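You operate a simulated robot arm through the tools that you are given. There is no shell and no other tool.

Carry out the task below with a simulated two-armed robot. There is one attempt and no reset: what you move stays moved.

JOB
Swing the touch screen aside, clamp it and wipe the flour off the belt.
Fine: swing it most of the way to its stop; use the orange pad and put it back. What is to be rubbed or washed off counts as gone when no trace of it is left.

Only the result counts: the job must be done as asked and must still hold three seconds after the hand-in. Knocking over, shifting, dropping, spilling or breaking anything else fails it.

ROBOT AND FRAMES
Two 7-joint arms with two-finger parallel grippers on one trunk that stands fixed in place. Base frame: the origin is at the foot of the trunk, x ahead of it, y to its left, z up. Lengths are in mm, angles in rad, forces in N, time in s.
The left shoulder is at [50, 209, 1146], the right one opposite. With the tool pointing down near the work surface each hand reaches from about 240 to 900 mm from the base axis, measured 20 degrees to its own side. Payload 4.4 kg a hand.
Tool frame (each hand has its own): the origin (TCP) lies between the finger pads and is the grasp point; the fingertips stand 23 mm ahead of it; z points along the fingers, y is the line along which they close. Largest opening 94 mm; finger width 38, thickness 10; the body of the gripper, 54 by 96 mm, starts 39 mm behind the TCP.
Orientation is that of the tool frame in the base frame, as a unit quaternion [x, y, z, w]. With the fingers straight down and closing along the base's y, the tool's x points along the base's -x, its y along +y and its z along -z.

CONTROLS
- The arms move only by the tool jog_arm. It takes "left_targets", "right_targets" or both (then of equal length, played together; a hand with none holds still); each is a list of rows, each an object (a shift or turn left out is 0, a gripper value left out holds the last) with "gripper": the closure in counts, from 0 (fully open) to 255 (shut); "offset": the shift along the tool's x, y, z in units of 40 mm (1.0 is 40 mm), a list of three; "angular": the turn, a rotation vector about the tool's x, y, z in units of 5 degrees (1.0 is 5 degrees), a list of three. In form: [{"gripper": gripper, "offset": [x, y, z], "angular": [ax, ay, az]}, ...]. A call has 1 to 20 rows; each row shifts and turns the commanded pose from where the row before left it, along the tool's axes as they then stand. A call with a number of a shift or a turn outside -1 to 1 is refused whole. A row lasts 0.2 s, in which the tool goes at most 50 mm and 0.15 rad; a call with a longer step from one row to the next is refused whole, and so is a gripper value outside its range. Where a pose cannot be reached the arm comes as near as it can. A force on the tool above 40 N (or 10 N above the force at the start of the call, whichever is more), or a blocked arm, ends the call early, and 0.2 s more pass. Each finger travels about 108 mm/s and halts on what it meets, pressing with about 24 N; the grip force reading is that of the motor and also rises with nothing between the fingers. The clock runs only during rows and for 0.2 s after the last one: add rows that do not move to give the fingers time. The reply holds the time, the measured pose of the TCP, the force on the tool along the base axes, the opening and the grip force, in the units named above and with some noise, with the torque about the TCP (base axes, N m) and any sound that the robot's microphone picked up.
- Cameras (640 x 400 px; columns grow to the right, rows downward): "scene" is now at [147.9, -64.2, 1322.7]; the picture's right is [-0.70, -0.72, 0.00], its down [-0.36, 0.35, -0.86] and it looks along [0.62, -0.60, -0.50] (base axes); focal length 262 px, centre (320, 200). "left" rides on the left gripper at [86, -16, -75] in its tool frame; the picture's right is [0.18, 0.98, 0.00], its down [-0.58, 0.11, -0.81] and it looks along [-0.79, 0.15, 0.59] (tool axes); focal length 243 px, centre (320, 200). "right" rides on the right gripper at [86, 16, -74] in its tool frame; the picture's right is [-0.18, 0.98, 0.00], its down [-0.58, -0.11, -0.81] and it looks along [-0.79, -0.15, 0.59] (tool axes); focal length 243 px, centre (320, 200). There is no depth. A picture from a camera that has moved, and an enlarged one, comes with that camera's place and axes in the base frame and with its lens. The place of the scene camera against the robot may be out by one fixed shift of up to 18 mm in any direction.
- get_image(camera): a new picture of that camera. It takes no simulated time.
- move_column(by): slides the trunk up (or, below 0, down) by that many mm; the arms and the scene camera ride with it, the base frame stays. It gives what a move gives, with no picture.
- head_to(pan, tilt): turns the head with the scene camera to pan (to the left, within 1.396 rad either way) and tilt (down, from -0.506 to 1.204), counted from straight ahead of the robot. It gives what a move gives.
- inspect(camera, box): a new picture of the part [left, top, right, bottom] of that camera's present view, enlarged. It takes no simulated time.
- close_job(): hands the job in; it is judged then, once.

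Places have to be worked out from the pictures, the camera data and where the tool is seen. Open the grippers and draw the arms clear of the work before you hand the job in, unless the task says otherwise.

The tools are called after "Emit:" as a command line: name --argument value ..., lists and objects as JSON in quotes. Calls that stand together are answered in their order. jog_arm: Moves the arms, as the interface text tells. Its arguments: {"type":"object","properties":{"left_targets":{"type":"array","items":{"type":"object","properties":{"gripper":{"type":"number"},"offset":{"type":"array","items":{"type":"number"}},"angular":{"type":"array","items":{"type":"number"}}}}},"right_targets":{"type":"array","items":{"type":"object","properties":{"gripper":{"type":"number"},"offset":{"type":"array","items":{"type":"number"}},"angular":{"type":"array","items":{"type":"number"}}}}}},"required":[]} The other tools are called the same way: move_column (by) moves the trunk up or down; head_to (pan, tilt) turns the head that bears the scene camera; get_image (camera) takes a picture; inspect (camera, box) takes an enlarged picture of a part of a camera's view; close_job () hands the job in.

At the start:

```text
time_s: 0.0
left_tool_pos: [580.3, -107.9, 1210.4]
left_ee_rot: [-0.001, 1.0, 0.0, 0.0]
left_ft_force: [-0.1, 0.0, -0.1]
left_torque: [-0.03, 0.01, 0.02]
left_gripper_width: 93.9
left_finger_force: 0.1
right_tool_pos: [385.3, -505.2, 1152.1]
right_ee_rot: [0.0, 1.0, 0.0, 0.0]
right_ft_force: [0.8, 1.1, -0.6]
right_torque: [0.0, -0.01, -0.04]
right_gripper_width: 93.8
right_finger_force: 0.1
trunk travel left (down, up): [-225.0, 338.0]
head pan, tilt (commanded): [-0.77, 0.527]
```

scene: 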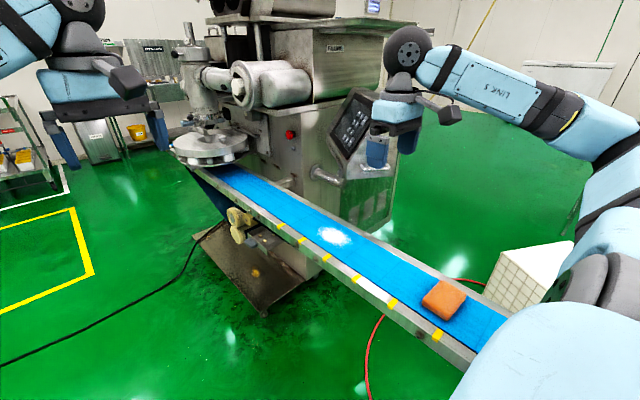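
right: 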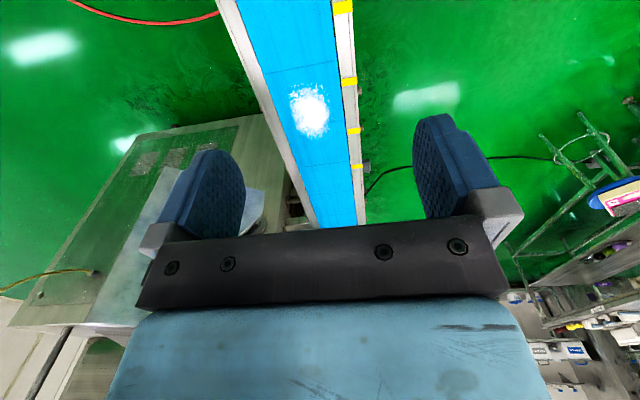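
left: 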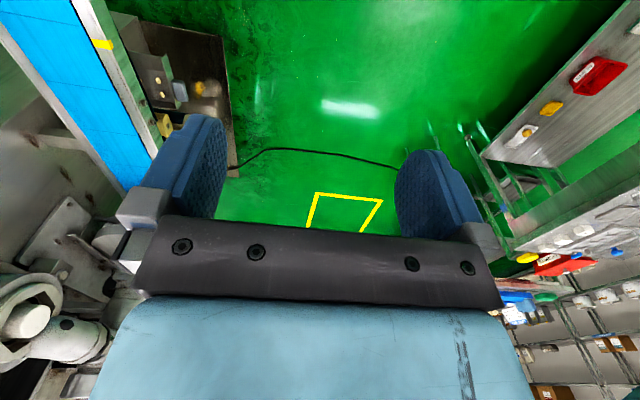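

The first pictures show the belt with flour, an orange pad, and a touch screen on the machine. I look closer at the screen, its arm and the clamp.

Emit:
inspect --camera "scene" --box '[220, 60, 460, 260]'

Emit:
inspect --camera "scene" --box '[380, 230, 580, 380]'

Emit:
inspect --camera "scene" --box '[160, 100, 340, 260]'

```text
2.00 times, centred on (340, 160) of scene
camera zoom: at [147.9, -64.2, 1322.7], right [-0.7, -0.72, 0.0], down [-0.36, 0.35, -0.86], along [0.62, -0.6, -0.5], focal length 524 px, centre (280, 280)
```

zoom: 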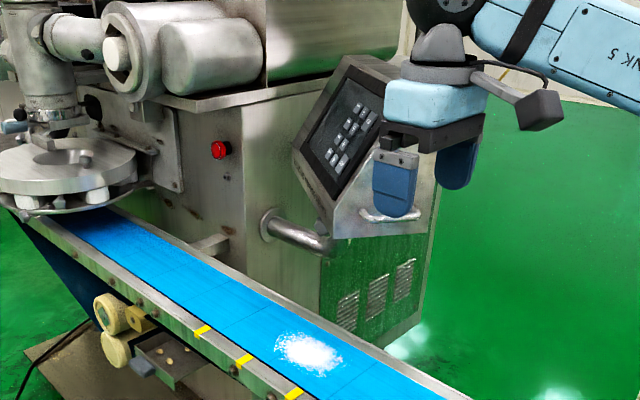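

```text
2.67 times, centred on (480, 305) of scene
camera zoom: at [147.9, -64.2, 1322.7], right [-0.7, -0.72, 0.0], down [-0.36, 0.35, -0.86], along [0.62, -0.6, -0.5], focal length 699 px, centre (-107, -80)
```

zoom: 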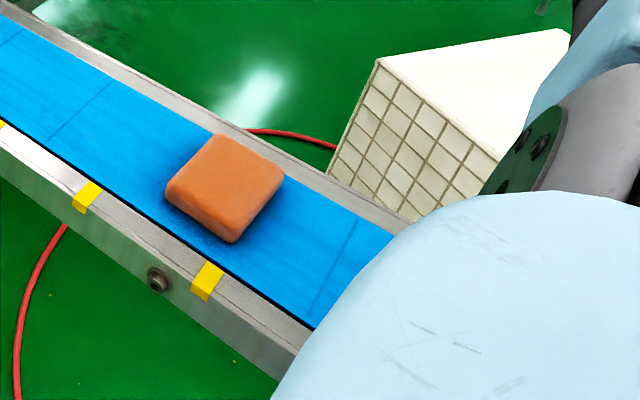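

```text
2.50 times, centred on (250, 180) of scene
camera zoom: at [147.9, -64.2, 1322.7], right [-0.7, -0.72, 0.0], down [-0.36, 0.35, -0.86], along [0.62, -0.6, -0.5], focal length 656 px, centre (495, 250)
```

zoom: 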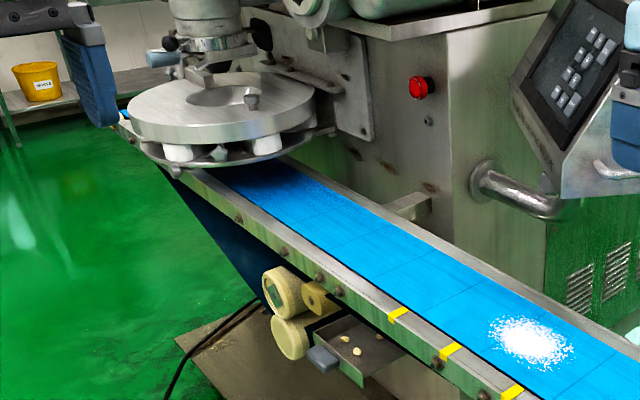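

The right gripper hides part of the screen. I pull the right hand back toward the robot to clear the view, then look again.

Emit:
jog_arm --right_targets '[{"offset": [1, 0, 0]}, {"offset": [1, 0, 0]}, {"offset": [1, 0, 0]}, {"offset": [1, 0, 0]}, {"offset": [0, 0, 0]}]'

Emit:
get_image --camera "scene"

Emit:
get_image --camera "right"

Emit:
inspect --camera "scene" --box '[290, 70, 430, 210]'

```text
time_s: 1.2
left_tool_pos: [578.7, -107.7, 1211.1]
left_ee_rot: [0.0, 1.0, 0.0, 0.0]
left_ft_force: [0.4, -0.2, 0.2]
left_torque: [-0.01, -0.02, -0.02]
left_gripper_width: 94.1
left_finger_force: 0.1
right_tool_pos: [279.7, -495.5, 1137.2]
right_ee_rot: [0.0, 1.0, 0.002, 0.003]
right_ft_force: [-0.4, 0.5, -0.6]
right_torque: [-0.03, -0.03, 0.01]
right_gripper_width: 94.0
right_finger_force: 0.1
right hand out of reach, approached as far as the arm can: row 1, 3, 4
trunk travel left (down, up): [-225.0, 338.0]
head pan, tilt (commanded): [-0.77, 0.527]
```

```text
taken
camera scene: at [147.1, -63.5, 1322.9], right [-0.7, -0.72, 0.0], down [-0.36, 0.35, -0.86], along [0.62, -0.6, -0.5], focal length 262 px, centre (320, 200)
```

scene: 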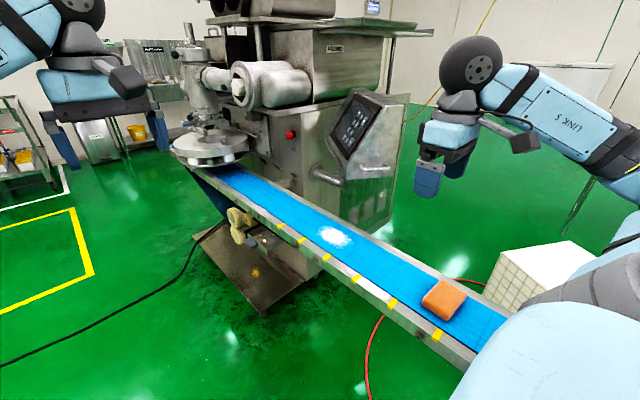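

```text
taken
camera right: at [194.2, -477.9, 1212.0], right [0.18, 0.98, 0.0], down [0.58, -0.11, 0.81], along [0.8, -0.15, -0.59], focal length 243 px, centre (320, 200)
```

right: 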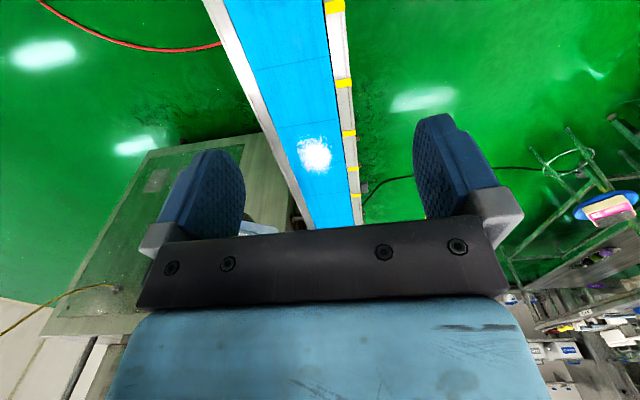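

```text
2.86 times, centred on (360, 140) of scene
camera zoom: at [147.1, -63.5, 1322.9], right [-0.7, -0.72, 0.0], down [-0.36, 0.35, -0.86], along [0.62, -0.6, -0.5], focal length 749 px, centre (206, 371)
```

zoom: 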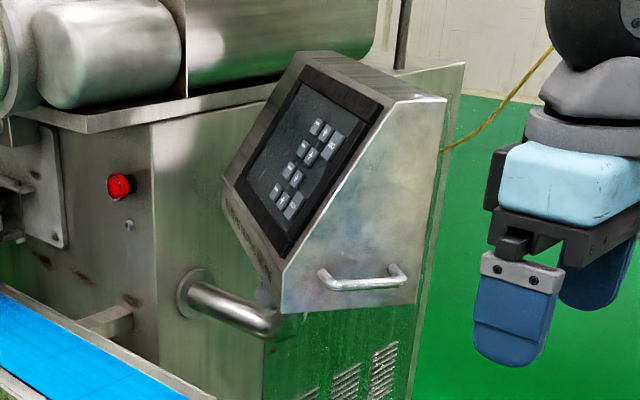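

The box screen has a handle on its side and hangs on an elbow pipe; the clamp isn't visible yet. I turn and tilt the right hand so its camera looks at the screen.

Emit:
jog_arm --right_targets '[{"offset": [-1, 0, 0], "angular": [0, 0, 1]}, {"angular": [0, 0, 1]}, {"angular": [0, 0, 1]}, {"angular": [0, -1, 0]}, {"angular": [0, -1, 0]}, {"angular": [0, -1, 0]}, {"angular": [0, -1, 0]}, {"angular": [0, -1, 0]}, {"angular": [0, -1, 0]}, {"angular": [0, -1, 0]}, {"angular": [0, -1, 0]}, {"angular": [0, 0, 0]}]'

Emit:
get_image --camera "right"

Emit:
get_image --camera "scene"

```text
time_s: 3.8
left_tool_pos: [579.9, -107.5, 1209.7]
left_ee_rot: [-0.001, 1.0, 0.0, 0.0]
left_ft_force: [-0.1, -0.2, -0.4]
left_torque: [0.01, -0.03, 0.04]
left_gripper_width: 93.8
left_finger_force: 0.0
right_tool_pos: [333.7, -509.2, 1140.1]
right_ee_rot: [0.123, 0.931, -0.045, 0.34]
right_ft_force: [-0.2, 0.5, 0.4]
right_torque: [0.03, 0.01, 0.01]
right_gripper_width: 93.7
right_finger_force: 0.0
right hand out of reach, approached as far as the arm can: row 10, 11
trunk travel left (down, up): [-225.0, 338.0]
head pan, tilt (commanded): [-0.77, 0.527]
```

```text
taken
camera right: at [227.2, -462.7, 1141.5], right [0.39, 0.91, 0.12], down [-0.1, -0.09, 0.99], along [0.92, -0.4, 0.06], focal length 243 px, centre (320, 200)
```

right: 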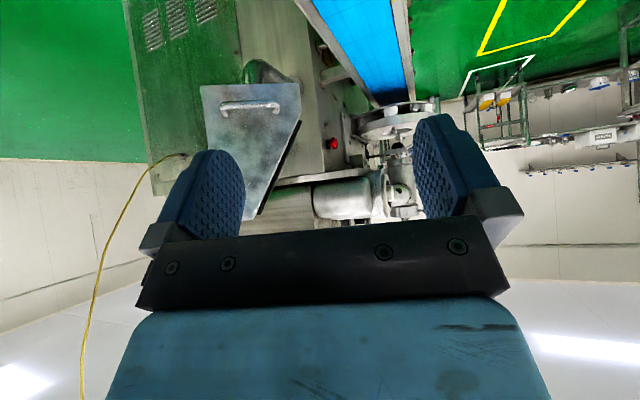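

```text
taken
camera scene: at [147.9, -64.1, 1322.8], right [-0.7, -0.72, 0.0], down [-0.36, 0.35, -0.86], along [0.62, -0.6, -0.5], focal length 262 px, centre (320, 200)
```

scene: 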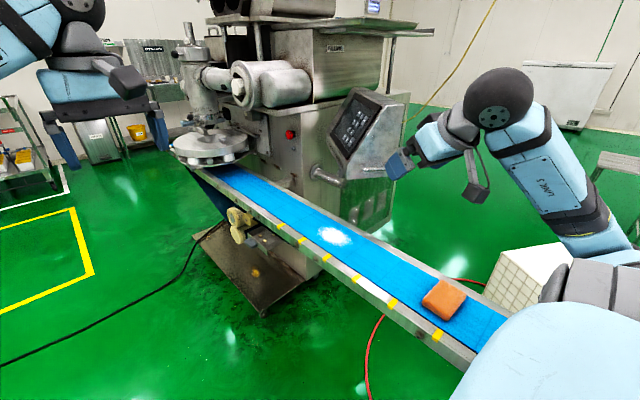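

Now the right camera sees the side of the screen box with the handle (upside down). I zoom in to find the pivot and clamp.

Emit:
inspect --camera "right" --box '[180, 40, 320, 220]'

Emit:
inspect --camera "right" --box '[220, 40, 380, 140]'

Emit:
inspect --camera "right" --box '[320, 60, 460, 220]'

```text
2.22 times, centred on (250, 130) of right
camera zoom: at [227.2, -462.7, 1141.5], right [0.39, 0.91, 0.12], down [-0.1, -0.09, 0.99], along [0.92, -0.4, 0.06], focal length 539 px, centre (476, 356)
```

zoom: 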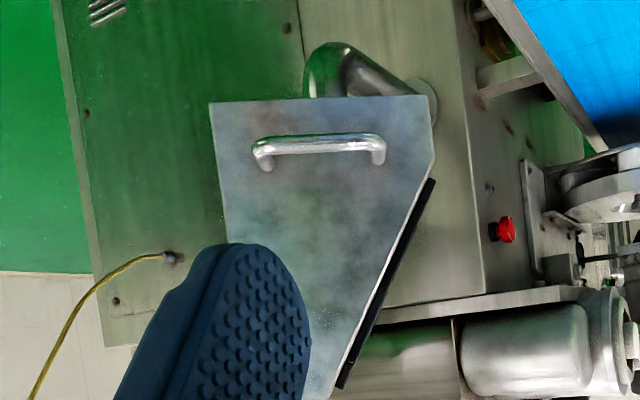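

```text
4.00 times, centred on (300, 90) of right
camera zoom: at [227.2, -462.7, 1141.5], right [0.39, 0.91, 0.12], down [-0.1, -0.09, 0.99], along [0.92, -0.4, 0.06], focal length 970 px, centre (400, 640)
```

zoom: 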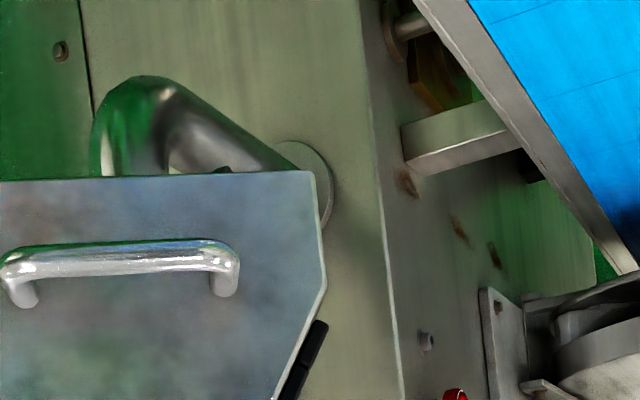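

```text
2.50 times, centred on (390, 140) of right
camera zoom: at [227.2, -462.7, 1141.5], right [0.39, 0.91, 0.12], down [-0.1, -0.09, 0.99], along [0.92, -0.4, 0.06], focal length 606 px, centre (145, 350)
```

zoom: 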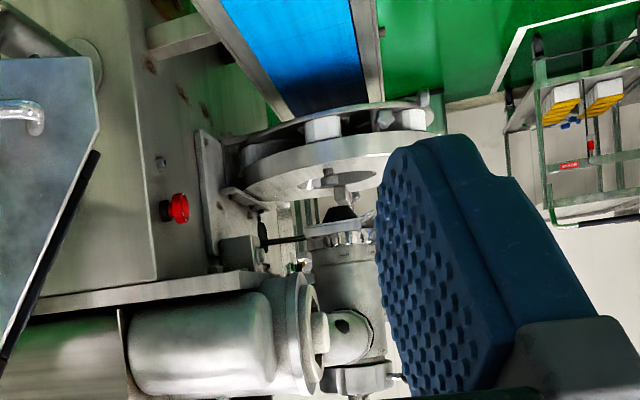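

The pipe exits the machine's front face and elbows up into the bottom of the box. I zoom further around the elbow from both cameras to find the clamp.

Emit:
inspect --camera "scene" --box '[310, 140, 390, 200]'

Emit:
inspect --camera "right" --box '[235, 55, 305, 95]'

Emit:
inspect --camera "scene" --box '[310, 75, 420, 155]'

```text
6.67 times, centred on (350, 170) of scene
camera zoom: at [147.9, -64.1, 1322.8], right [-0.7, -0.72, 0.0], down [-0.36, 0.35, -0.86], along [0.62, -0.6, -0.5], focal length 1748 px, centre (120, 400)
```

zoom: 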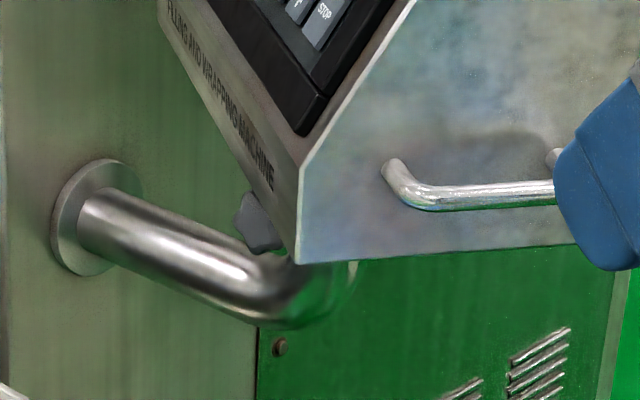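

```text
9.14 times, centred on (270, 75) of right
camera zoom: at [227.2, -462.7, 1141.5], right [0.39, 0.91, 0.12], down [-0.1, -0.09, 0.99], along [0.92, -0.4, 0.06], focal length 2218 px, centre (777, 1343)
```

zoom: 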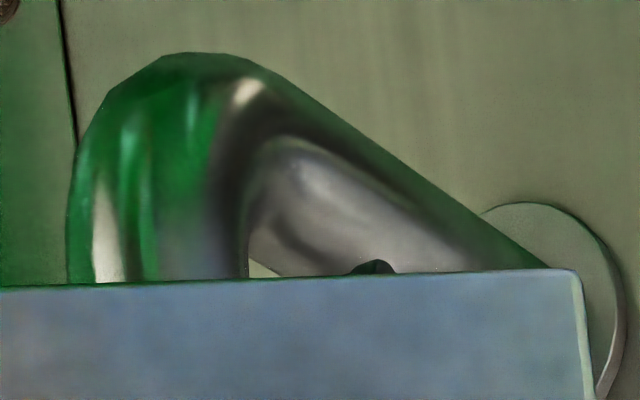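

```text
5.00 times, centred on (365, 115) of scene
camera zoom: at [147.9, -64.1, 1322.8], right [-0.7, -0.72, 0.0], down [-0.36, 0.35, -0.86], along [0.62, -0.6, -0.5], focal length 1311 px, centre (95, 625)
```

zoom: 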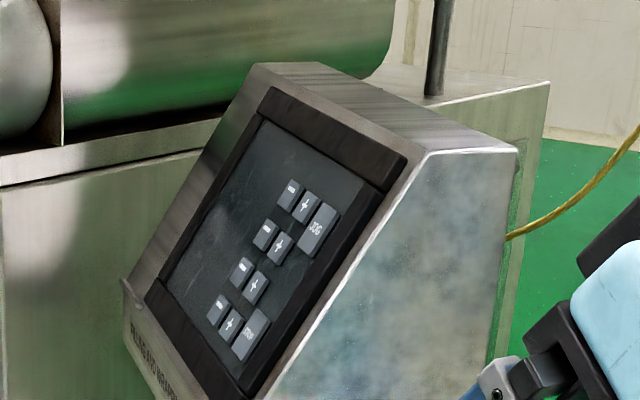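

A dark knob sits beside the pivot just above the pipe, roughly at [765, -776, 885]; the handle runs from about [607, -688, 997] to [554, -758, 998], and the flour is near [610, -571, 765]. I bring the right hand lower and yaw it right so its camera sees the pivot from close by.

Emit:
jog_arm --right_targets '[{"offset": [-0.137, 0.153, 0.955]}, {"offset": [-0.137, 0.153, 0.955]}, {"offset": [-0.137, 0.153, 0.955]}, {"offset": [-0.137, 0.153, 0.955]}, {"offset": [-0.137, 0.153, 0.955]}, {"offset": [-0.137, 0.153, 0.955]}, {"angular": [0.644, 0, 0.764]}, {"angular": [0.644, 0, 0.764]}, {"angular": [0.644, 0, 0.764]}, {"angular": [0.644, 0, 0.764]}, {"angular": [0.644, 0, 0.764]}, {"angular": [0, 0, 0]}]'

Emit:
get_image --camera "right"

Emit:
get_image --camera "scene"

```text
time_s: 6.4
left_tool_pos: [579.3, -108.2, 1210.7]
left_ee_rot: [-0.001, 1.0, 0.0, 0.0]
left_ft_force: [0.0, 0.6, -0.4]
left_torque: [-0.02, -0.04, -0.01]
left_gripper_width: 94.1
left_finger_force: 0.1
right_tool_pos: [509.5, -516.5, 987.3]
right_ee_rot: [0.321, 0.883, -0.117, 0.322]
right_ft_force: [0.1, -0.3, 0.2]
right_torque: [-0.01, -0.03, -0.04]
right_gripper_width: 93.8
right_finger_force: 0.0
trunk travel left (down, up): [-225.0, 338.0]
head pan, tilt (commanded): [-0.77, 0.527]
```

```text
taken
camera right: at [433.3, -429.8, 988.2], right [0.74, 0.66, 0.12], down [-0.13, -0.04, 0.99], along [0.66, -0.75, 0.06], focal length 243 px, centre (320, 200)
```

right: 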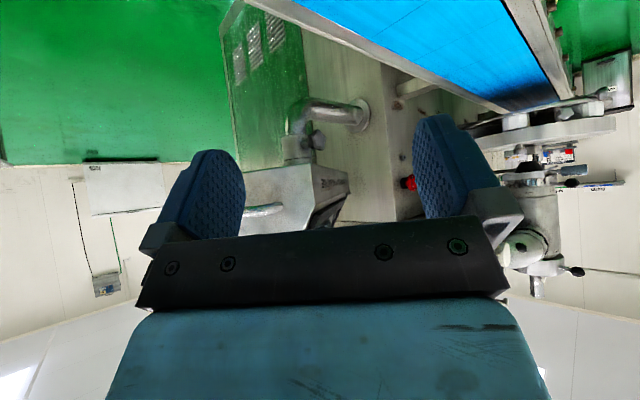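

```text
taken
camera scene: at [147.7, -64.1, 1322.8], right [-0.7, -0.72, 0.0], down [-0.36, 0.35, -0.86], along [0.62, -0.6, -0.5], focal length 262 px, centre (320, 200)
```

scene: 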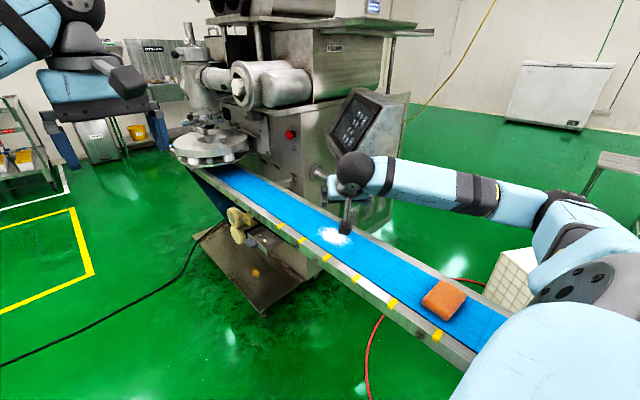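

Emit:
inspect --camera "right" --box '[230, 80, 390, 230]'

Emit:
inspect --camera "right" --box '[270, 90, 340, 170]'

```text
2.67 times, centred on (310, 155) of right
camera zoom: at [433.3, -429.8, 988.2], right [0.74, 0.66, 0.12], down [-0.13, -0.04, 0.99], along [0.66, -0.75, 0.06], focal length 647 px, centre (347, 320)
```

zoom: 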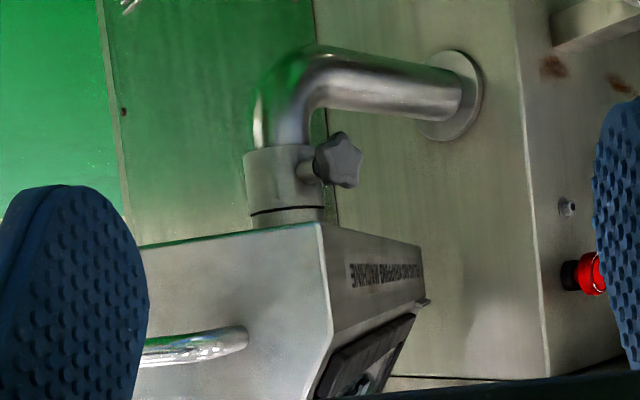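

```text
5.00 times, centred on (305, 130) of right
camera zoom: at [433.3, -429.8, 988.2], right [0.74, 0.66, 0.12], down [-0.13, -0.04, 0.99], along [0.66, -0.75, 0.06], focal length 1213 px, centre (395, 550)
```

zoom: 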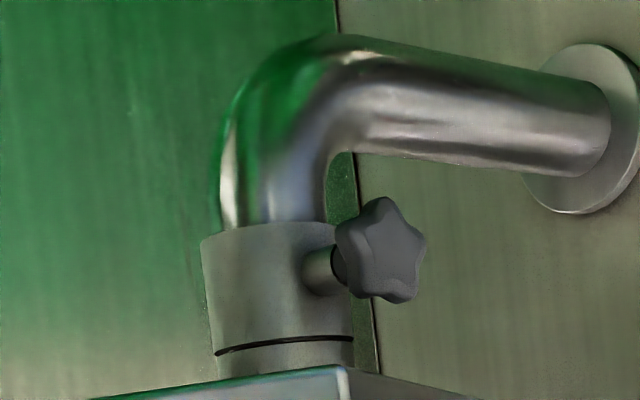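

The clamp is a grey star knob on the collar under the box, around [745, -770, 903], with the pivot near [735, -820]. I shift the right hand further forward and yaw more to the right to see the knob from another side.

Emit:
jog_arm --right_targets '[{"offset": [-0.347, 0.598, 0.455]}, {"offset": [-0.347, 0.598, 0.455]}, {"offset": [-0.347, 0.598, 0.455]}, {"offset": [-0.347, 0.598, 0.455]}, {"angular": [0.644, 0, 0.765]}, {"angular": [0.644, 0, 0.765]}, {"angular": [0.644, 0, 0.765]}, {"angular": [0.644, 0, 0.765]}, {"angular": [0.644, 0, 0.765]}, {"angular": [0.644, 0, 0.765]}, {"angular": [0, 0, 0]}]'

Emit:
get_image --camera "right"

Emit:
get_image --camera "scene"

```text
time_s: 8.8
left_tool_pos: [580.0, -108.2, 1211.9]
left_ee_rot: [-0.001, 1.0, 0.0, 0.0]
left_ft_force: [-0.2, 0.0, 0.1]
left_torque: [0.01, -0.01, 0.01]
left_gripper_width: 93.9
left_finger_force: 0.1
right_tool_pos: [639.4, -500.9, 966.1]
right_ee_rot: [0.539, 0.769, -0.198, 0.28]
right_ft_force: [0.7, 0.5, -0.7]
right_torque: [0.0, 0.02, -0.01]
right_gripper_width: 94.1
right_finger_force: 0.0
trunk travel left (down, up): [-225.0, 338.0]
head pan, tilt (commanded): [-0.77, 0.527]
```

```text
taken
camera right: at [615.8, -387.9, 967.8], right [0.97, 0.2, 0.12], down [-0.13, 0.03, 0.99], along [0.2, -0.98, 0.06], focal length 243 px, centre (320, 200)
```

right: 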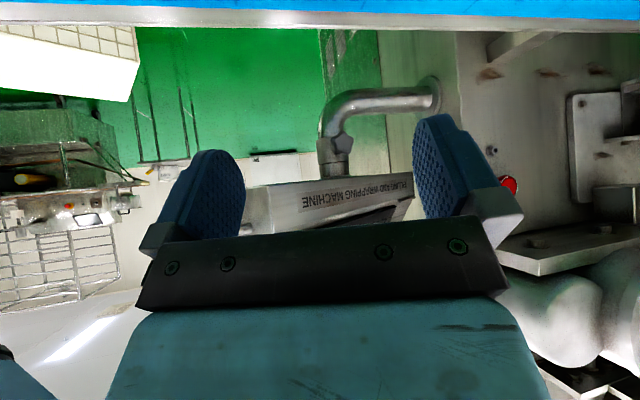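

```text
taken
camera scene: at [147.8, -64.3, 1322.8], right [-0.7, -0.72, 0.0], down [-0.36, 0.35, -0.86], along [0.62, -0.6, -0.5], focal length 262 px, centre (320, 200)
```

scene: 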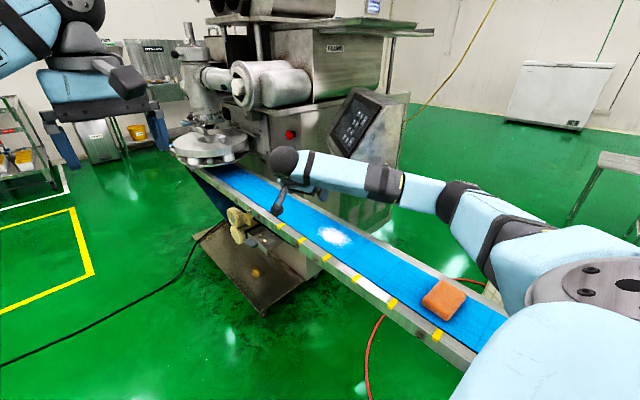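

Emit:
inspect --camera "right" --box '[230, 70, 450, 240]'

Emit:
inspect --camera "right" --box '[305, 100, 375, 190]'

```text
2.35 times, centred on (340, 155) of right
camera zoom: at [615.8, -387.9, 967.8], right [0.97, 0.2, 0.12], down [-0.13, 0.03, 0.99], along [0.2, -0.98, 0.06], focal length 571 px, centre (273, 306)
```

zoom: 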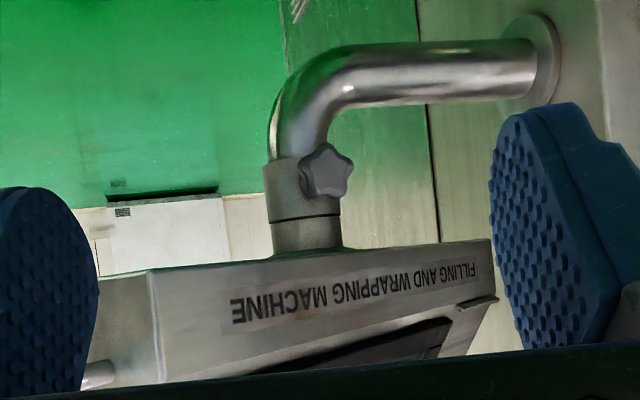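

```text
4.44 times, centred on (340, 145) of right
camera zoom: at [615.8, -387.9, 967.8], right [0.97, 0.2, 0.12], down [-0.13, 0.03, 0.99], along [0.2, -0.98, 0.06], focal length 1078 px, centre (231, 444)
```

zoom: 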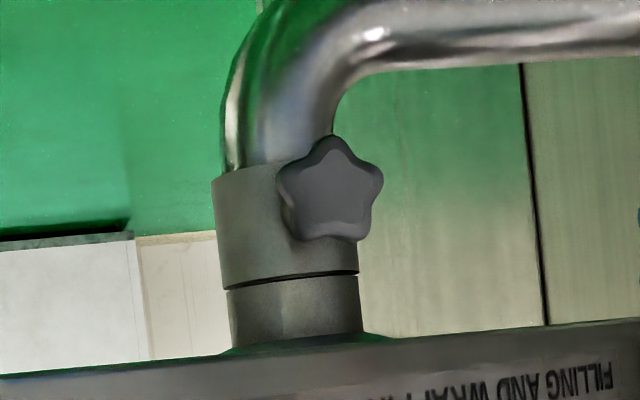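

Two views agree: knob face centre at about [741, -765, 905] with its axis along +y, pivot at about [740, -832], knob about 38 mm across. I close the right gripper and bring it in front of the lip at the near corner of the screen, to push it away from the belt.

Emit:
jog_arm --right_targets '[{"gripper": 255}, {"offset": [-0.675, -0.149, 0.291]}, {"offset": [-0.675, -0.149, 0.291]}, {"offset": [-0.675, -0.149, 0.291]}, {"offset": [-0.675, -0.149, 0.291]}, {"offset": [0, 0, 0]}]'

Emit:
get_image --camera "right"

Emit:
get_image --camera "scene"

```text
time_s: 10.2
left_tool_pos: [580.6, -107.8, 1210.4]
left_ee_rot: [-0.001, 1.0, -0.001, -0.001]
left_ft_force: [-0.3, 0.3, -0.4]
left_torque: [-0.02, 0.01, 0.0]
left_gripper_width: 93.8
left_finger_force: 0.1
right_tool_pos: [653.0, -616.5, 1003.2]
right_ee_rot: [0.539, 0.77, -0.197, 0.28]
right_ft_force: [-0.2, 0.3, 0.6]
right_torque: [0.05, -0.03, -0.03]
right_gripper_width: 0.0
right_finger_force: 24.5
trunk travel left (down, up): [-225.0, 338.0]
head pan, tilt (commanded): [-0.77, 0.527]
```

```text
taken
camera right: at [629.8, -503.0, 1004.2], right [0.97, 0.2, 0.12], down [-0.13, 0.03, 0.99], along [0.2, -0.98, 0.06], focal length 243 px, centre (320, 200)
```

right: 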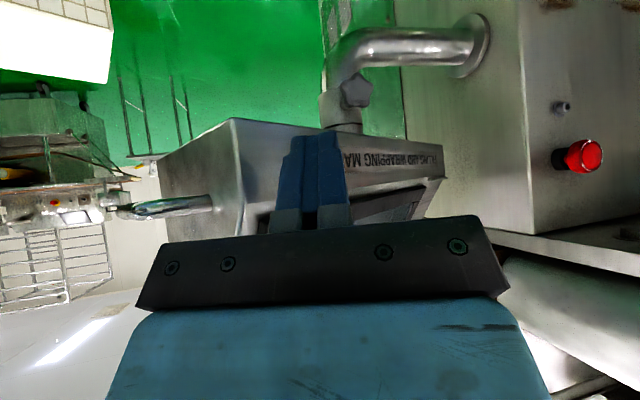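

```text
taken
camera scene: at [147.9, -64.1, 1322.7], right [-0.7, -0.72, 0.0], down [-0.36, 0.35, -0.86], along [0.62, -0.6, -0.5], focal length 262 px, centre (320, 200)
```

scene: 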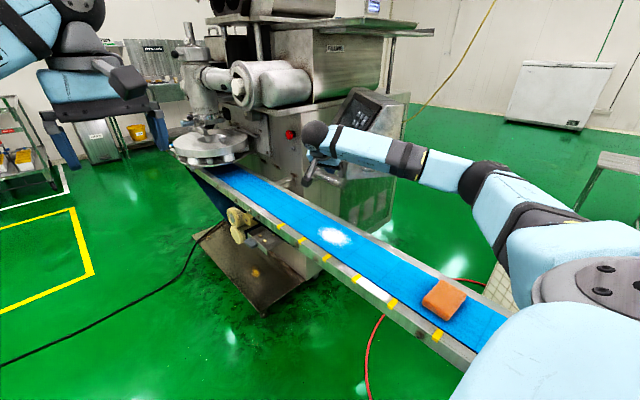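

The fingertips are just in front of the lettered lip near the screen's near edge. I push gently along the arc around the pivot and watch the force.

Emit:
jog_arm --right_targets '[{"offset": [-0.398, -0.322, 0.337]}, {"offset": [-0.067, -0.4, 0.058]}, {"offset": [-0.067, -0.4, 0.058]}, {"offset": [-0.12, -0.379, 0.103]}, {"offset": [-0.12, -0.379, 0.103]}]'

Emit:
get_image --camera "right"

Emit:
get_image --camera "scene"

```text
time_s: 10.8
left_tool_pos: [580.0, -109.3, 1210.4]
left_ee_rot: [0.0, 1.0, 0.0, 0.0]
left_ft_force: [-0.4, -0.4, 0.2]
left_torque: [0.0, -0.04, 0.01]
left_gripper_width: 94.2
left_finger_force: 0.1
right_tool_pos: [645.1, -638.3, 1003.4]
right_ee_rot: [0.533, 0.774, -0.189, 0.285]
right_ft_force: [16.7, 5.4, -2.9]
right_torque: [0.14, -0.12, 0.48]
right_gripper_width: 0.0
right_finger_force: 24.3
trunk travel left (down, up): [-225.0, 338.0]
head pan, tilt (commanded): [-0.77, 0.527]
stopped in row 2 (right hand): the force on the tool passed its limit at 49 N (the readings are from after the stop); the commanded pose is now the measured one
```

```text
taken
camera right: at [619.2, -526.0, 1005.8], right [0.97, 0.22, 0.13], down [-0.14, 0.02, 0.99], along [0.22, -0.97, 0.05], focal length 243 px, centre (320, 200)
```

right: 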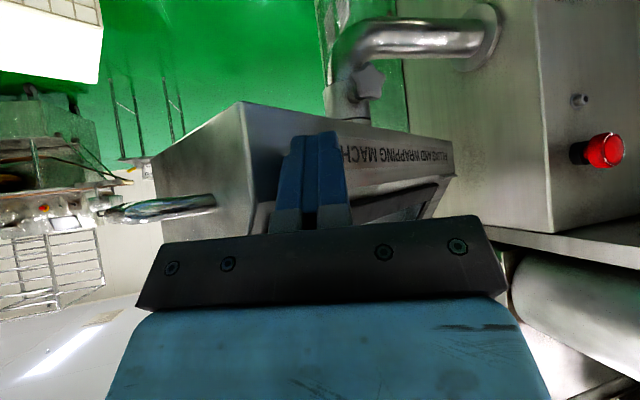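

```text
taken
camera scene: at [148.2, -64.5, 1322.6], right [-0.7, -0.72, 0.0], down [-0.36, 0.35, -0.86], along [0.62, -0.6, -0.5], focal length 262 px, centre (320, 200)
```

scene: 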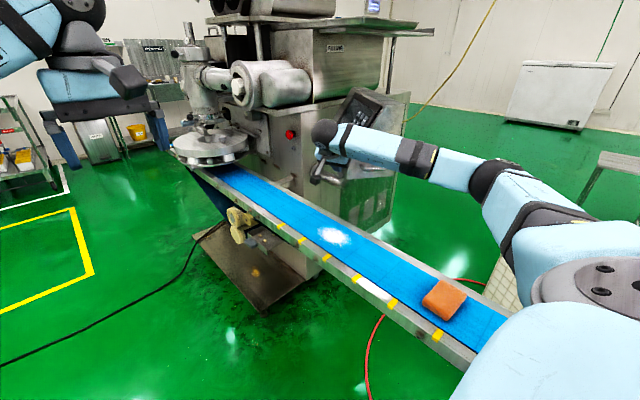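

The contact hit with a jolt of 49 N while moving fast and mostly sideways; the box hardly moved. I push much more slowly and square to the lip to find out whether it swings freely.

Emit:
jog_arm --right_targets '[{"offset": [-0.048, -0.079, 0.039]}, {"offset": [-0.048, -0.079, 0.039]}, {"offset": [-0.048, -0.079, 0.039]}, {"offset": [-0.048, -0.079, 0.039]}, {"offset": [-0.048, -0.079, 0.039]}, {"offset": [-0.048, -0.079, 0.039]}, {"offset": [-0.048, -0.079, 0.039]}, {"offset": [-0.048, -0.079, 0.039]}]'

Emit:
get_image --camera "right"

```text
time_s: 11.4
left_tool_pos: [581.0, -108.8, 1209.6]
left_ee_rot: [0.0, 1.0, 0.0, -0.002]
left_ft_force: [-0.4, -1.2, 0.3]
left_torque: [-0.01, -0.05, -0.02]
left_gripper_width: 93.9
left_finger_force: 0.0
right_tool_pos: [643.6, -637.8, 1003.2]
right_ee_rot: [0.528, 0.779, -0.183, 0.285]
right_ft_force: [19.7, 9.6, -1.0]
right_torque: [0.1, -0.13, 0.66]
right_gripper_width: 0.0
right_finger_force: 24.1
trunk travel left (down, up): [-225.0, 338.0]
head pan, tilt (commanded): [-0.77, 0.527]
stopped in row 2 (right hand): the force on the tool passed its limit at 44 N (the readings are from after the stop); the commanded pose is now the measured one
```

```text
taken
camera right: at [616.9, -526.4, 1006.5], right [0.96, 0.24, 0.13], down [-0.14, 0.02, 0.99], along [0.23, -0.97, 0.05], focal length 243 px, centre (320, 200)
```

right: 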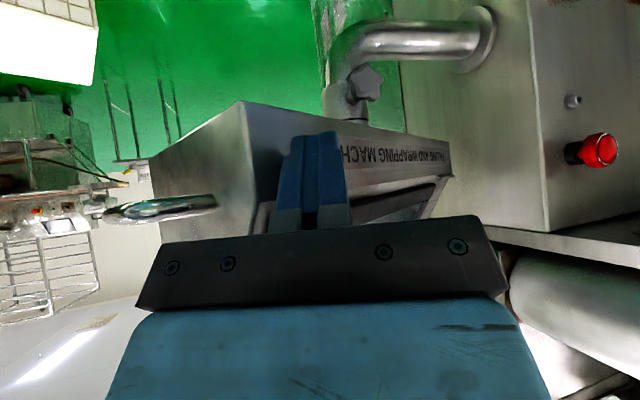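

Pushing this way meets firm resistance at 44 N without visible motion — it may swing the other way or need the handle. I back off from the lip and look at the handle more closely.

Emit:
jog_arm --right_targets '[{"offset": [0.24, 0.4, -0.2]}, {"offset": [0.24, 0.4, -0.2]}, {"offset": [0.24, 0.4, -0.2]}, {"offset": [0, 0, 0]}]'

Emit:
get_image --camera "right"

Emit:
inspect --camera "right" --box '[90, 90, 330, 240]'

Emit:
inspect --camera "scene" --box '[300, 70, 440, 210]'

```text
time_s: 12.4
left_tool_pos: [580.1, -109.2, 1211.9]
left_ee_rot: [0.0, 1.0, 0.0, 0.0]
left_ft_force: [0.4, -0.5, -0.4]
left_torque: [0.01, -0.02, 0.0]
left_gripper_width: 94.0
left_finger_force: 0.1
right_tool_pos: [672.3, -587.7, 1006.6]
right_ee_rot: [0.531, 0.776, -0.186, 0.284]
right_ft_force: [0.0, 0.6, 0.2]
right_torque: [0.02, -0.02, -0.04]
right_gripper_width: 0.0
right_finger_force: 24.5
trunk travel left (down, up): [-225.0, 338.0]
head pan, tilt (commanded): [-0.77, 0.527]
```

```text
taken
camera right: at [645.5, -475.3, 1008.6], right [0.96, 0.23, 0.13], down [-0.14, 0.02, 0.99], along [0.22, -0.97, 0.05], focal length 243 px, centre (320, 200)
```

right: 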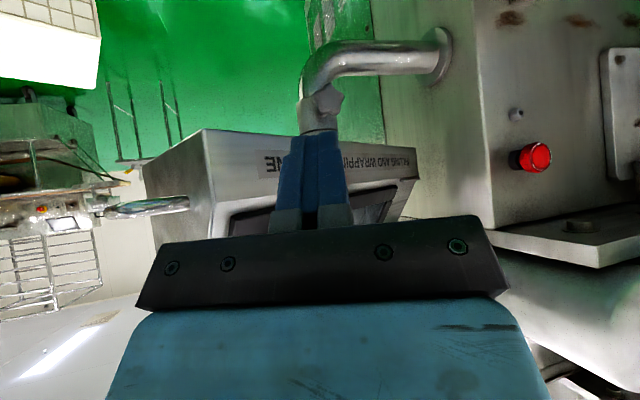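

```text
2.67 times, centred on (210, 165) of right
camera zoom: at [645.5, -475.3, 1008.6], right [0.96, 0.23, 0.13], down [-0.14, 0.02, 0.99], along [0.22, -0.97, 0.05], focal length 647 px, centre (613, 293)
```

zoom: 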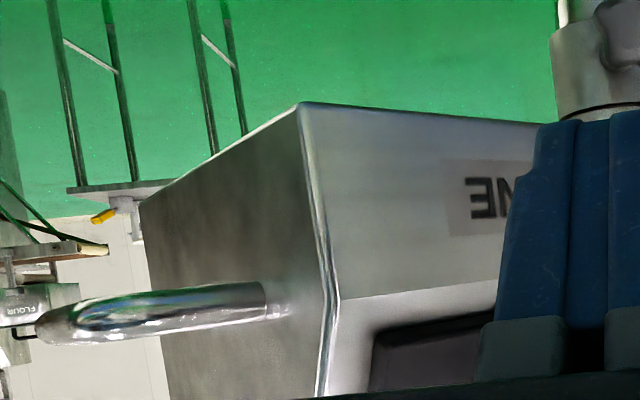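

```text
2.86 times, centred on (370, 140) of scene
camera zoom: at [147.7, -64.3, 1322.8], right [-0.7, -0.72, 0.0], down [-0.36, 0.35, -0.86], along [0.62, -0.6, -0.5], focal length 749 px, centre (177, 371)
```

zoom: 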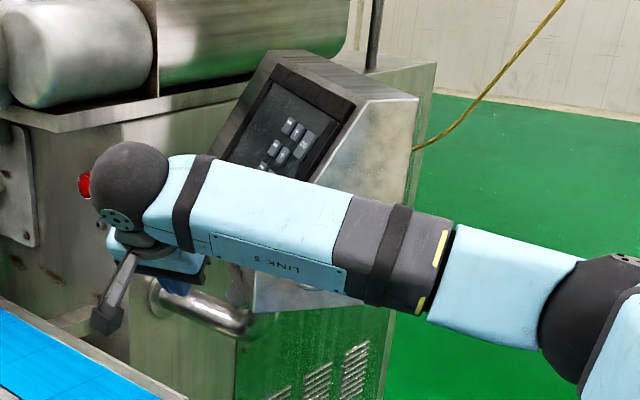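

I repeat an earlier zoom of the scene to see whether the box has turned at all.

Emit:
inspect --camera "scene" --box '[310, 75, 420, 155]'

```text
5.00 times, centred on (365, 115) of scene
camera zoom: at [147.7, -64.3, 1322.8], right [-0.7, -0.72, 0.0], down [-0.36, 0.35, -0.86], along [0.62, -0.6, -0.5], focal length 1311 px, centre (95, 625)
```

zoom: 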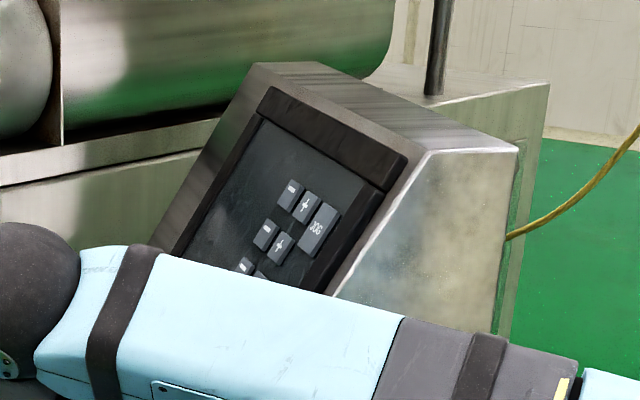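

The box did not turn at all, so this direction is blocked (or it is clamped). I move the right hand round to the handle side, with the tool pointing straight down and facing the side panel, to test swinging it the other way by the handle.

Emit:
jog_arm --right_targets '[{"offset": [0.0755, -0.919, -0.352]}, {"offset": [0.0755, -0.919, -0.352]}, {"offset": [0.0755, -0.919, -0.352]}, {"offset": [0.0755, -0.919, -0.352]}, {"offset": [0.0755, -0.919, -0.352]}, {"angular": [-0.805, 0, -0.957]}, {"angular": [-0.805, 0, -0.957]}, {"angular": [-0.805, 0, -0.957]}, {"angular": [-0.805, 0, -0.957]}, {"angular": [-0.805, 0, -0.957]}, {"angular": [-0.805, 0, -0.957]}, {"angular": [0, 1, 0]}, {"angular": [0, 1, 0]}, {"angular": [0, 1, 0]}, {"angular": [0, 1, 0]}, {"angular": [0, 1, 0]}, {"angular": [0, 1, 0]}, {"angular": [0, 1, 0]}, {"angular": [0, 1, 0]}]'

Emit:
get_image --camera "right"

Emit:
get_image --camera "scene"

```text
time_s: 16.4
left_tool_pos: [580.9, -108.0, 1209.1]
left_ee_rot: [0.0, 1.0, 0.0, 0.0]
left_ft_force: [1.0, 0.1, -0.5]
left_torque: [-0.01, 0.0, -0.02]
left_gripper_width: 94.0
left_finger_force: 0.0
right_tool_pos: [478.5, -604.6, 1048.1]
right_ee_rot: [0.265, 0.964, 0.007, 0.003]
right_ft_force: [0.0, -0.7, -0.6]
right_torque: [0.02, 0.0, 0.04]
right_gripper_width: 0.1
right_finger_force: 23.7
trunk travel left (down, up): [-225.0, 338.0]
head pan, tilt (commanded): [-0.77, 0.527]
```

```text
taken
camera right: at [413.4, -545.7, 1122.1], right [0.66, 0.75, 0.01], down [0.44, -0.4, 0.81], along [0.61, -0.53, -0.59], focal length 243 px, centre (320, 200)
```

right: 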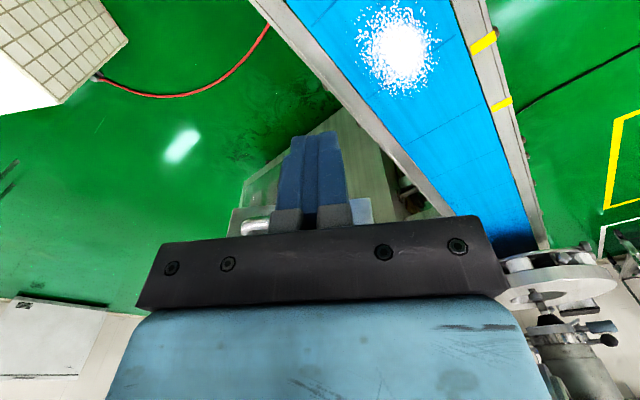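

```text
taken
camera scene: at [148.2, -64.4, 1322.7], right [-0.7, -0.72, 0.0], down [-0.36, 0.35, -0.86], along [0.62, -0.6, -0.5], focal length 262 px, centre (320, 200)
```

scene: 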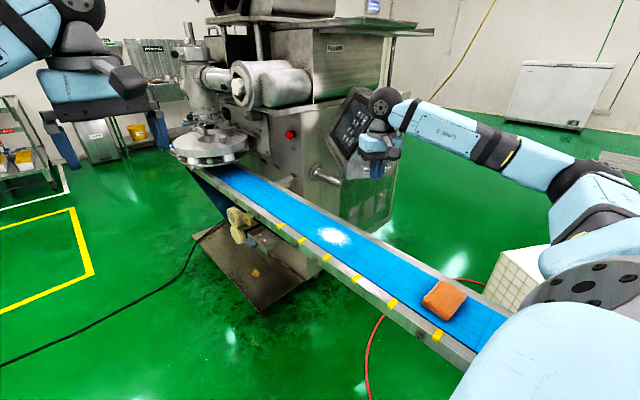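

This view puts the flour near [572, -558] on a belt surface at z of about 800 (the scene camera seems shifted about 20 mm in x). I zoom in on the handle seen beside the fingers.

Emit:
inspect --camera "right" --box '[200, 120, 420, 245]'

Emit:
inspect --camera "scene" --box '[330, 90, 430, 190]'

```text
2.91 times, centred on (310, 182) of right
camera zoom: at [413.4, -545.7, 1122.1], right [0.66, 0.75, 0.01], down [0.44, -0.4, 0.81], along [0.61, -0.53, -0.59], focal length 706 px, centre (349, 251)
```

zoom: 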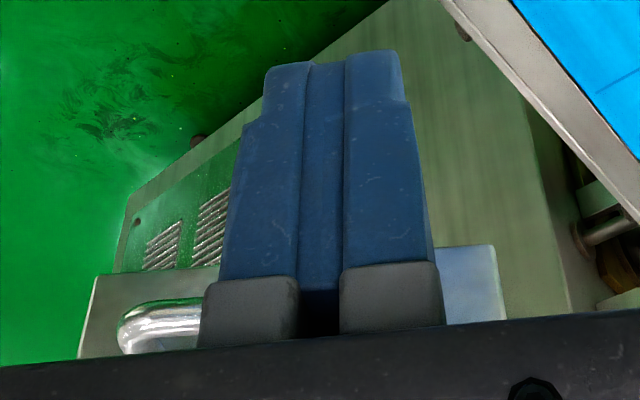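

```text
4.00 times, centred on (380, 140) of scene
camera zoom: at [148.2, -64.4, 1322.7], right [-0.7, -0.72, 0.0], down [-0.36, 0.35, -0.86], along [0.62, -0.6, -0.5], focal length 1049 px, centre (80, 440)
```

zoom: 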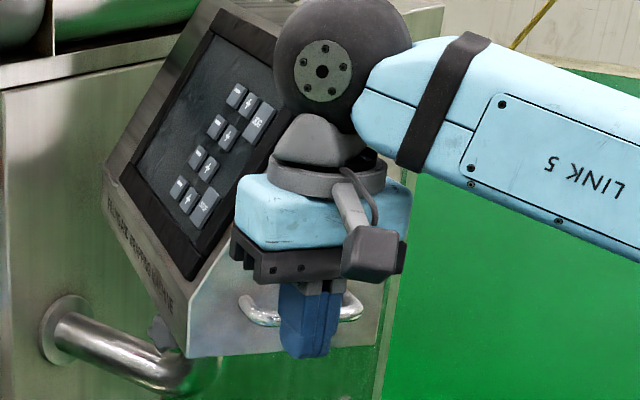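

Recomputed with the hand camera only: side panel bottom edge runs [614, -645, 962] to [526, -775, 962], and the handle bar spans roughly [569, -670] to [510, -725] at z of about 1013. I place the closed fingers just behind the rear end of the bar.

Emit:
jog_arm --right_targets '[{"offset": [-0.272, -0.72, 0.156]}, {"offset": [-0.272, -0.72, 0.156]}, {"offset": [-0.272, -0.72, 0.156]}, {"offset": [-0.272, -0.72, 0.156]}, {"offset": [0, 0, 0]}]'

Emit:
get_image --camera "right"

Emit:
inspect --camera "scene" --box '[330, 90, 450, 200]'

```text
time_s: 17.6
left_tool_pos: [581.3, -108.3, 1210.0]
left_ee_rot: [-0.001, 1.0, 0.0, 0.001]
left_ft_force: [-0.2, 0.9, -0.1]
left_torque: [0.02, 0.02, 0.02]
left_gripper_width: 94.1
left_finger_force: 0.2
right_tool_pos: [457.4, -724.4, 1020.1]
right_ee_rot: [0.266, 0.964, 0.005, 0.004]
right_ft_force: [-0.1, 0.1, 0.1]
right_torque: [-0.03, 0.0, -0.02]
right_gripper_width: 0.1
right_finger_force: 23.8
trunk travel left (down, up): [-225.0, 338.0]
head pan, tilt (commanded): [-0.77, 0.527]
```

```text
taken
camera right: at [391.9, -666.7, 1094.6], right [0.66, 0.75, 0.01], down [0.43, -0.4, 0.81], along [0.61, -0.53, -0.59], focal length 243 px, centre (320, 200)
```

right: 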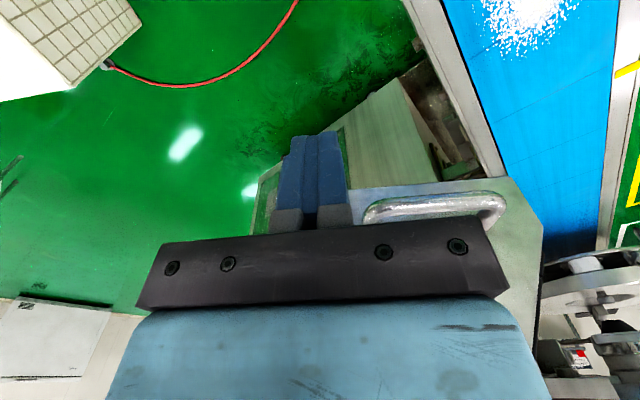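

```text
3.64 times, centred on (390, 145) of scene
camera zoom: at [147.9, -64.1, 1322.7], right [-0.7, -0.72, 0.0], down [-0.36, 0.35, -0.86], along [0.62, -0.6, -0.5], focal length 954 px, centre (66, 400)
```

zoom: 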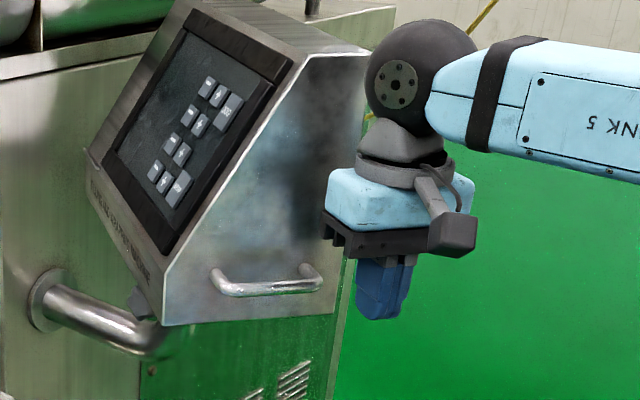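

Emit:
inspect --camera "right" --box '[240, 120, 560, 250]'

```text
2.00 times, centred on (400, 185) of right
camera zoom: at [391.9, -666.7, 1094.6], right [0.66, 0.75, 0.01], down [0.43, -0.4, 0.81], along [0.61, -0.53, -0.59], focal length 485 px, centre (160, 230)
```

zoom: 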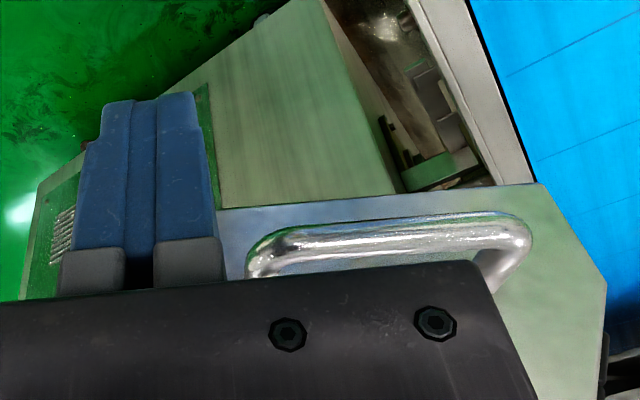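

The bar's rear end is at about [516, -729, 1004], 34 mm off the panel. I slide the closed fingers in beside that end, slightly lower.

Emit:
jog_arm --right_targets '[{"offset": [-0.3, -0.017, 0.1]}, {"offset": [-0.3, -0.017, 0.1]}, {"offset": [-0.3, -0.017, 0]}, {"offset": [-0.3, -0.017, 0]}, {"offset": [0, 0, 0]}]'

Emit:
get_image --camera "right"

Emit:
inspect --camera "scene" --box '[330, 90, 450, 200]'

```text
time_s: 18.4
left_tool_pos: [579.5, -107.0, 1211.2]
left_ee_rot: [-0.001, 1.0, 0.0, 0.001]
left_ft_force: [-0.6, 0.3, -0.6]
left_torque: [0.0, 0.0, 0.03]
left_gripper_width: 93.9
left_finger_force: 0.1
right_tool_pos: [484.5, -743.0, 1014.8]
right_ee_rot: [0.266, 0.964, 0.005, 0.0]
right_ft_force: [-12.1, 4.2, 0.7]
right_torque: [-0.32, -1.02, -0.27]
right_gripper_width: 0.0
right_finger_force: 24.2
trunk travel left (down, up): [-225.0, 338.0]
head pan, tilt (commanded): [-0.77, 0.527]
stopped in row 4 (right hand): the force on the tool passed its limit at 64 N (the readings are from after the stop); the commanded pose is now the measured one
```

```text
taken
camera right: at [419.9, -685.1, 1089.6], right [0.66, 0.75, 0.01], down [0.44, -0.4, 0.8], along [0.61, -0.53, -0.59], focal length 243 px, centre (320, 200)
```

right: 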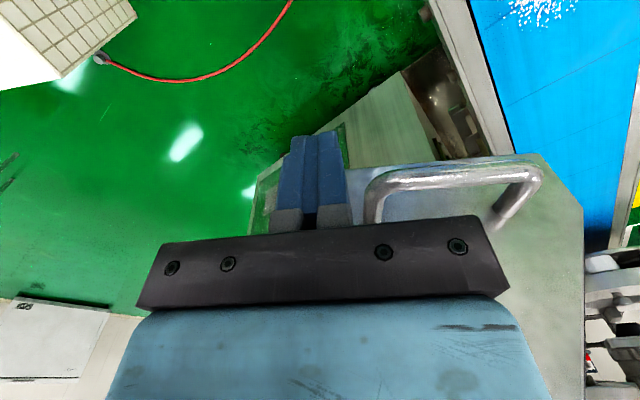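

```text
3.64 times, centred on (390, 145) of scene
camera zoom: at [146.6, -63.6, 1323.0], right [-0.7, -0.72, 0.0], down [-0.36, 0.35, -0.86], along [0.62, -0.6, -0.5], focal length 954 px, centre (66, 400)
```

zoom: 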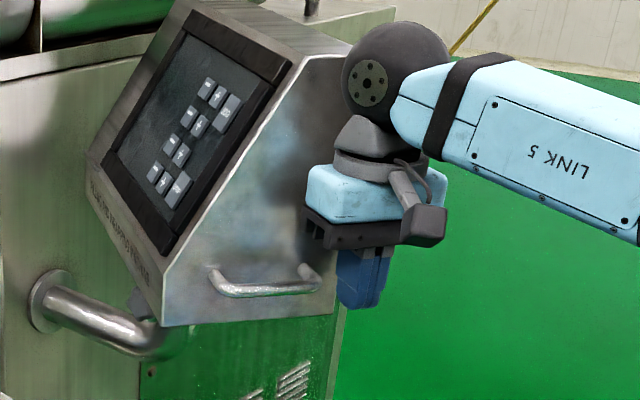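

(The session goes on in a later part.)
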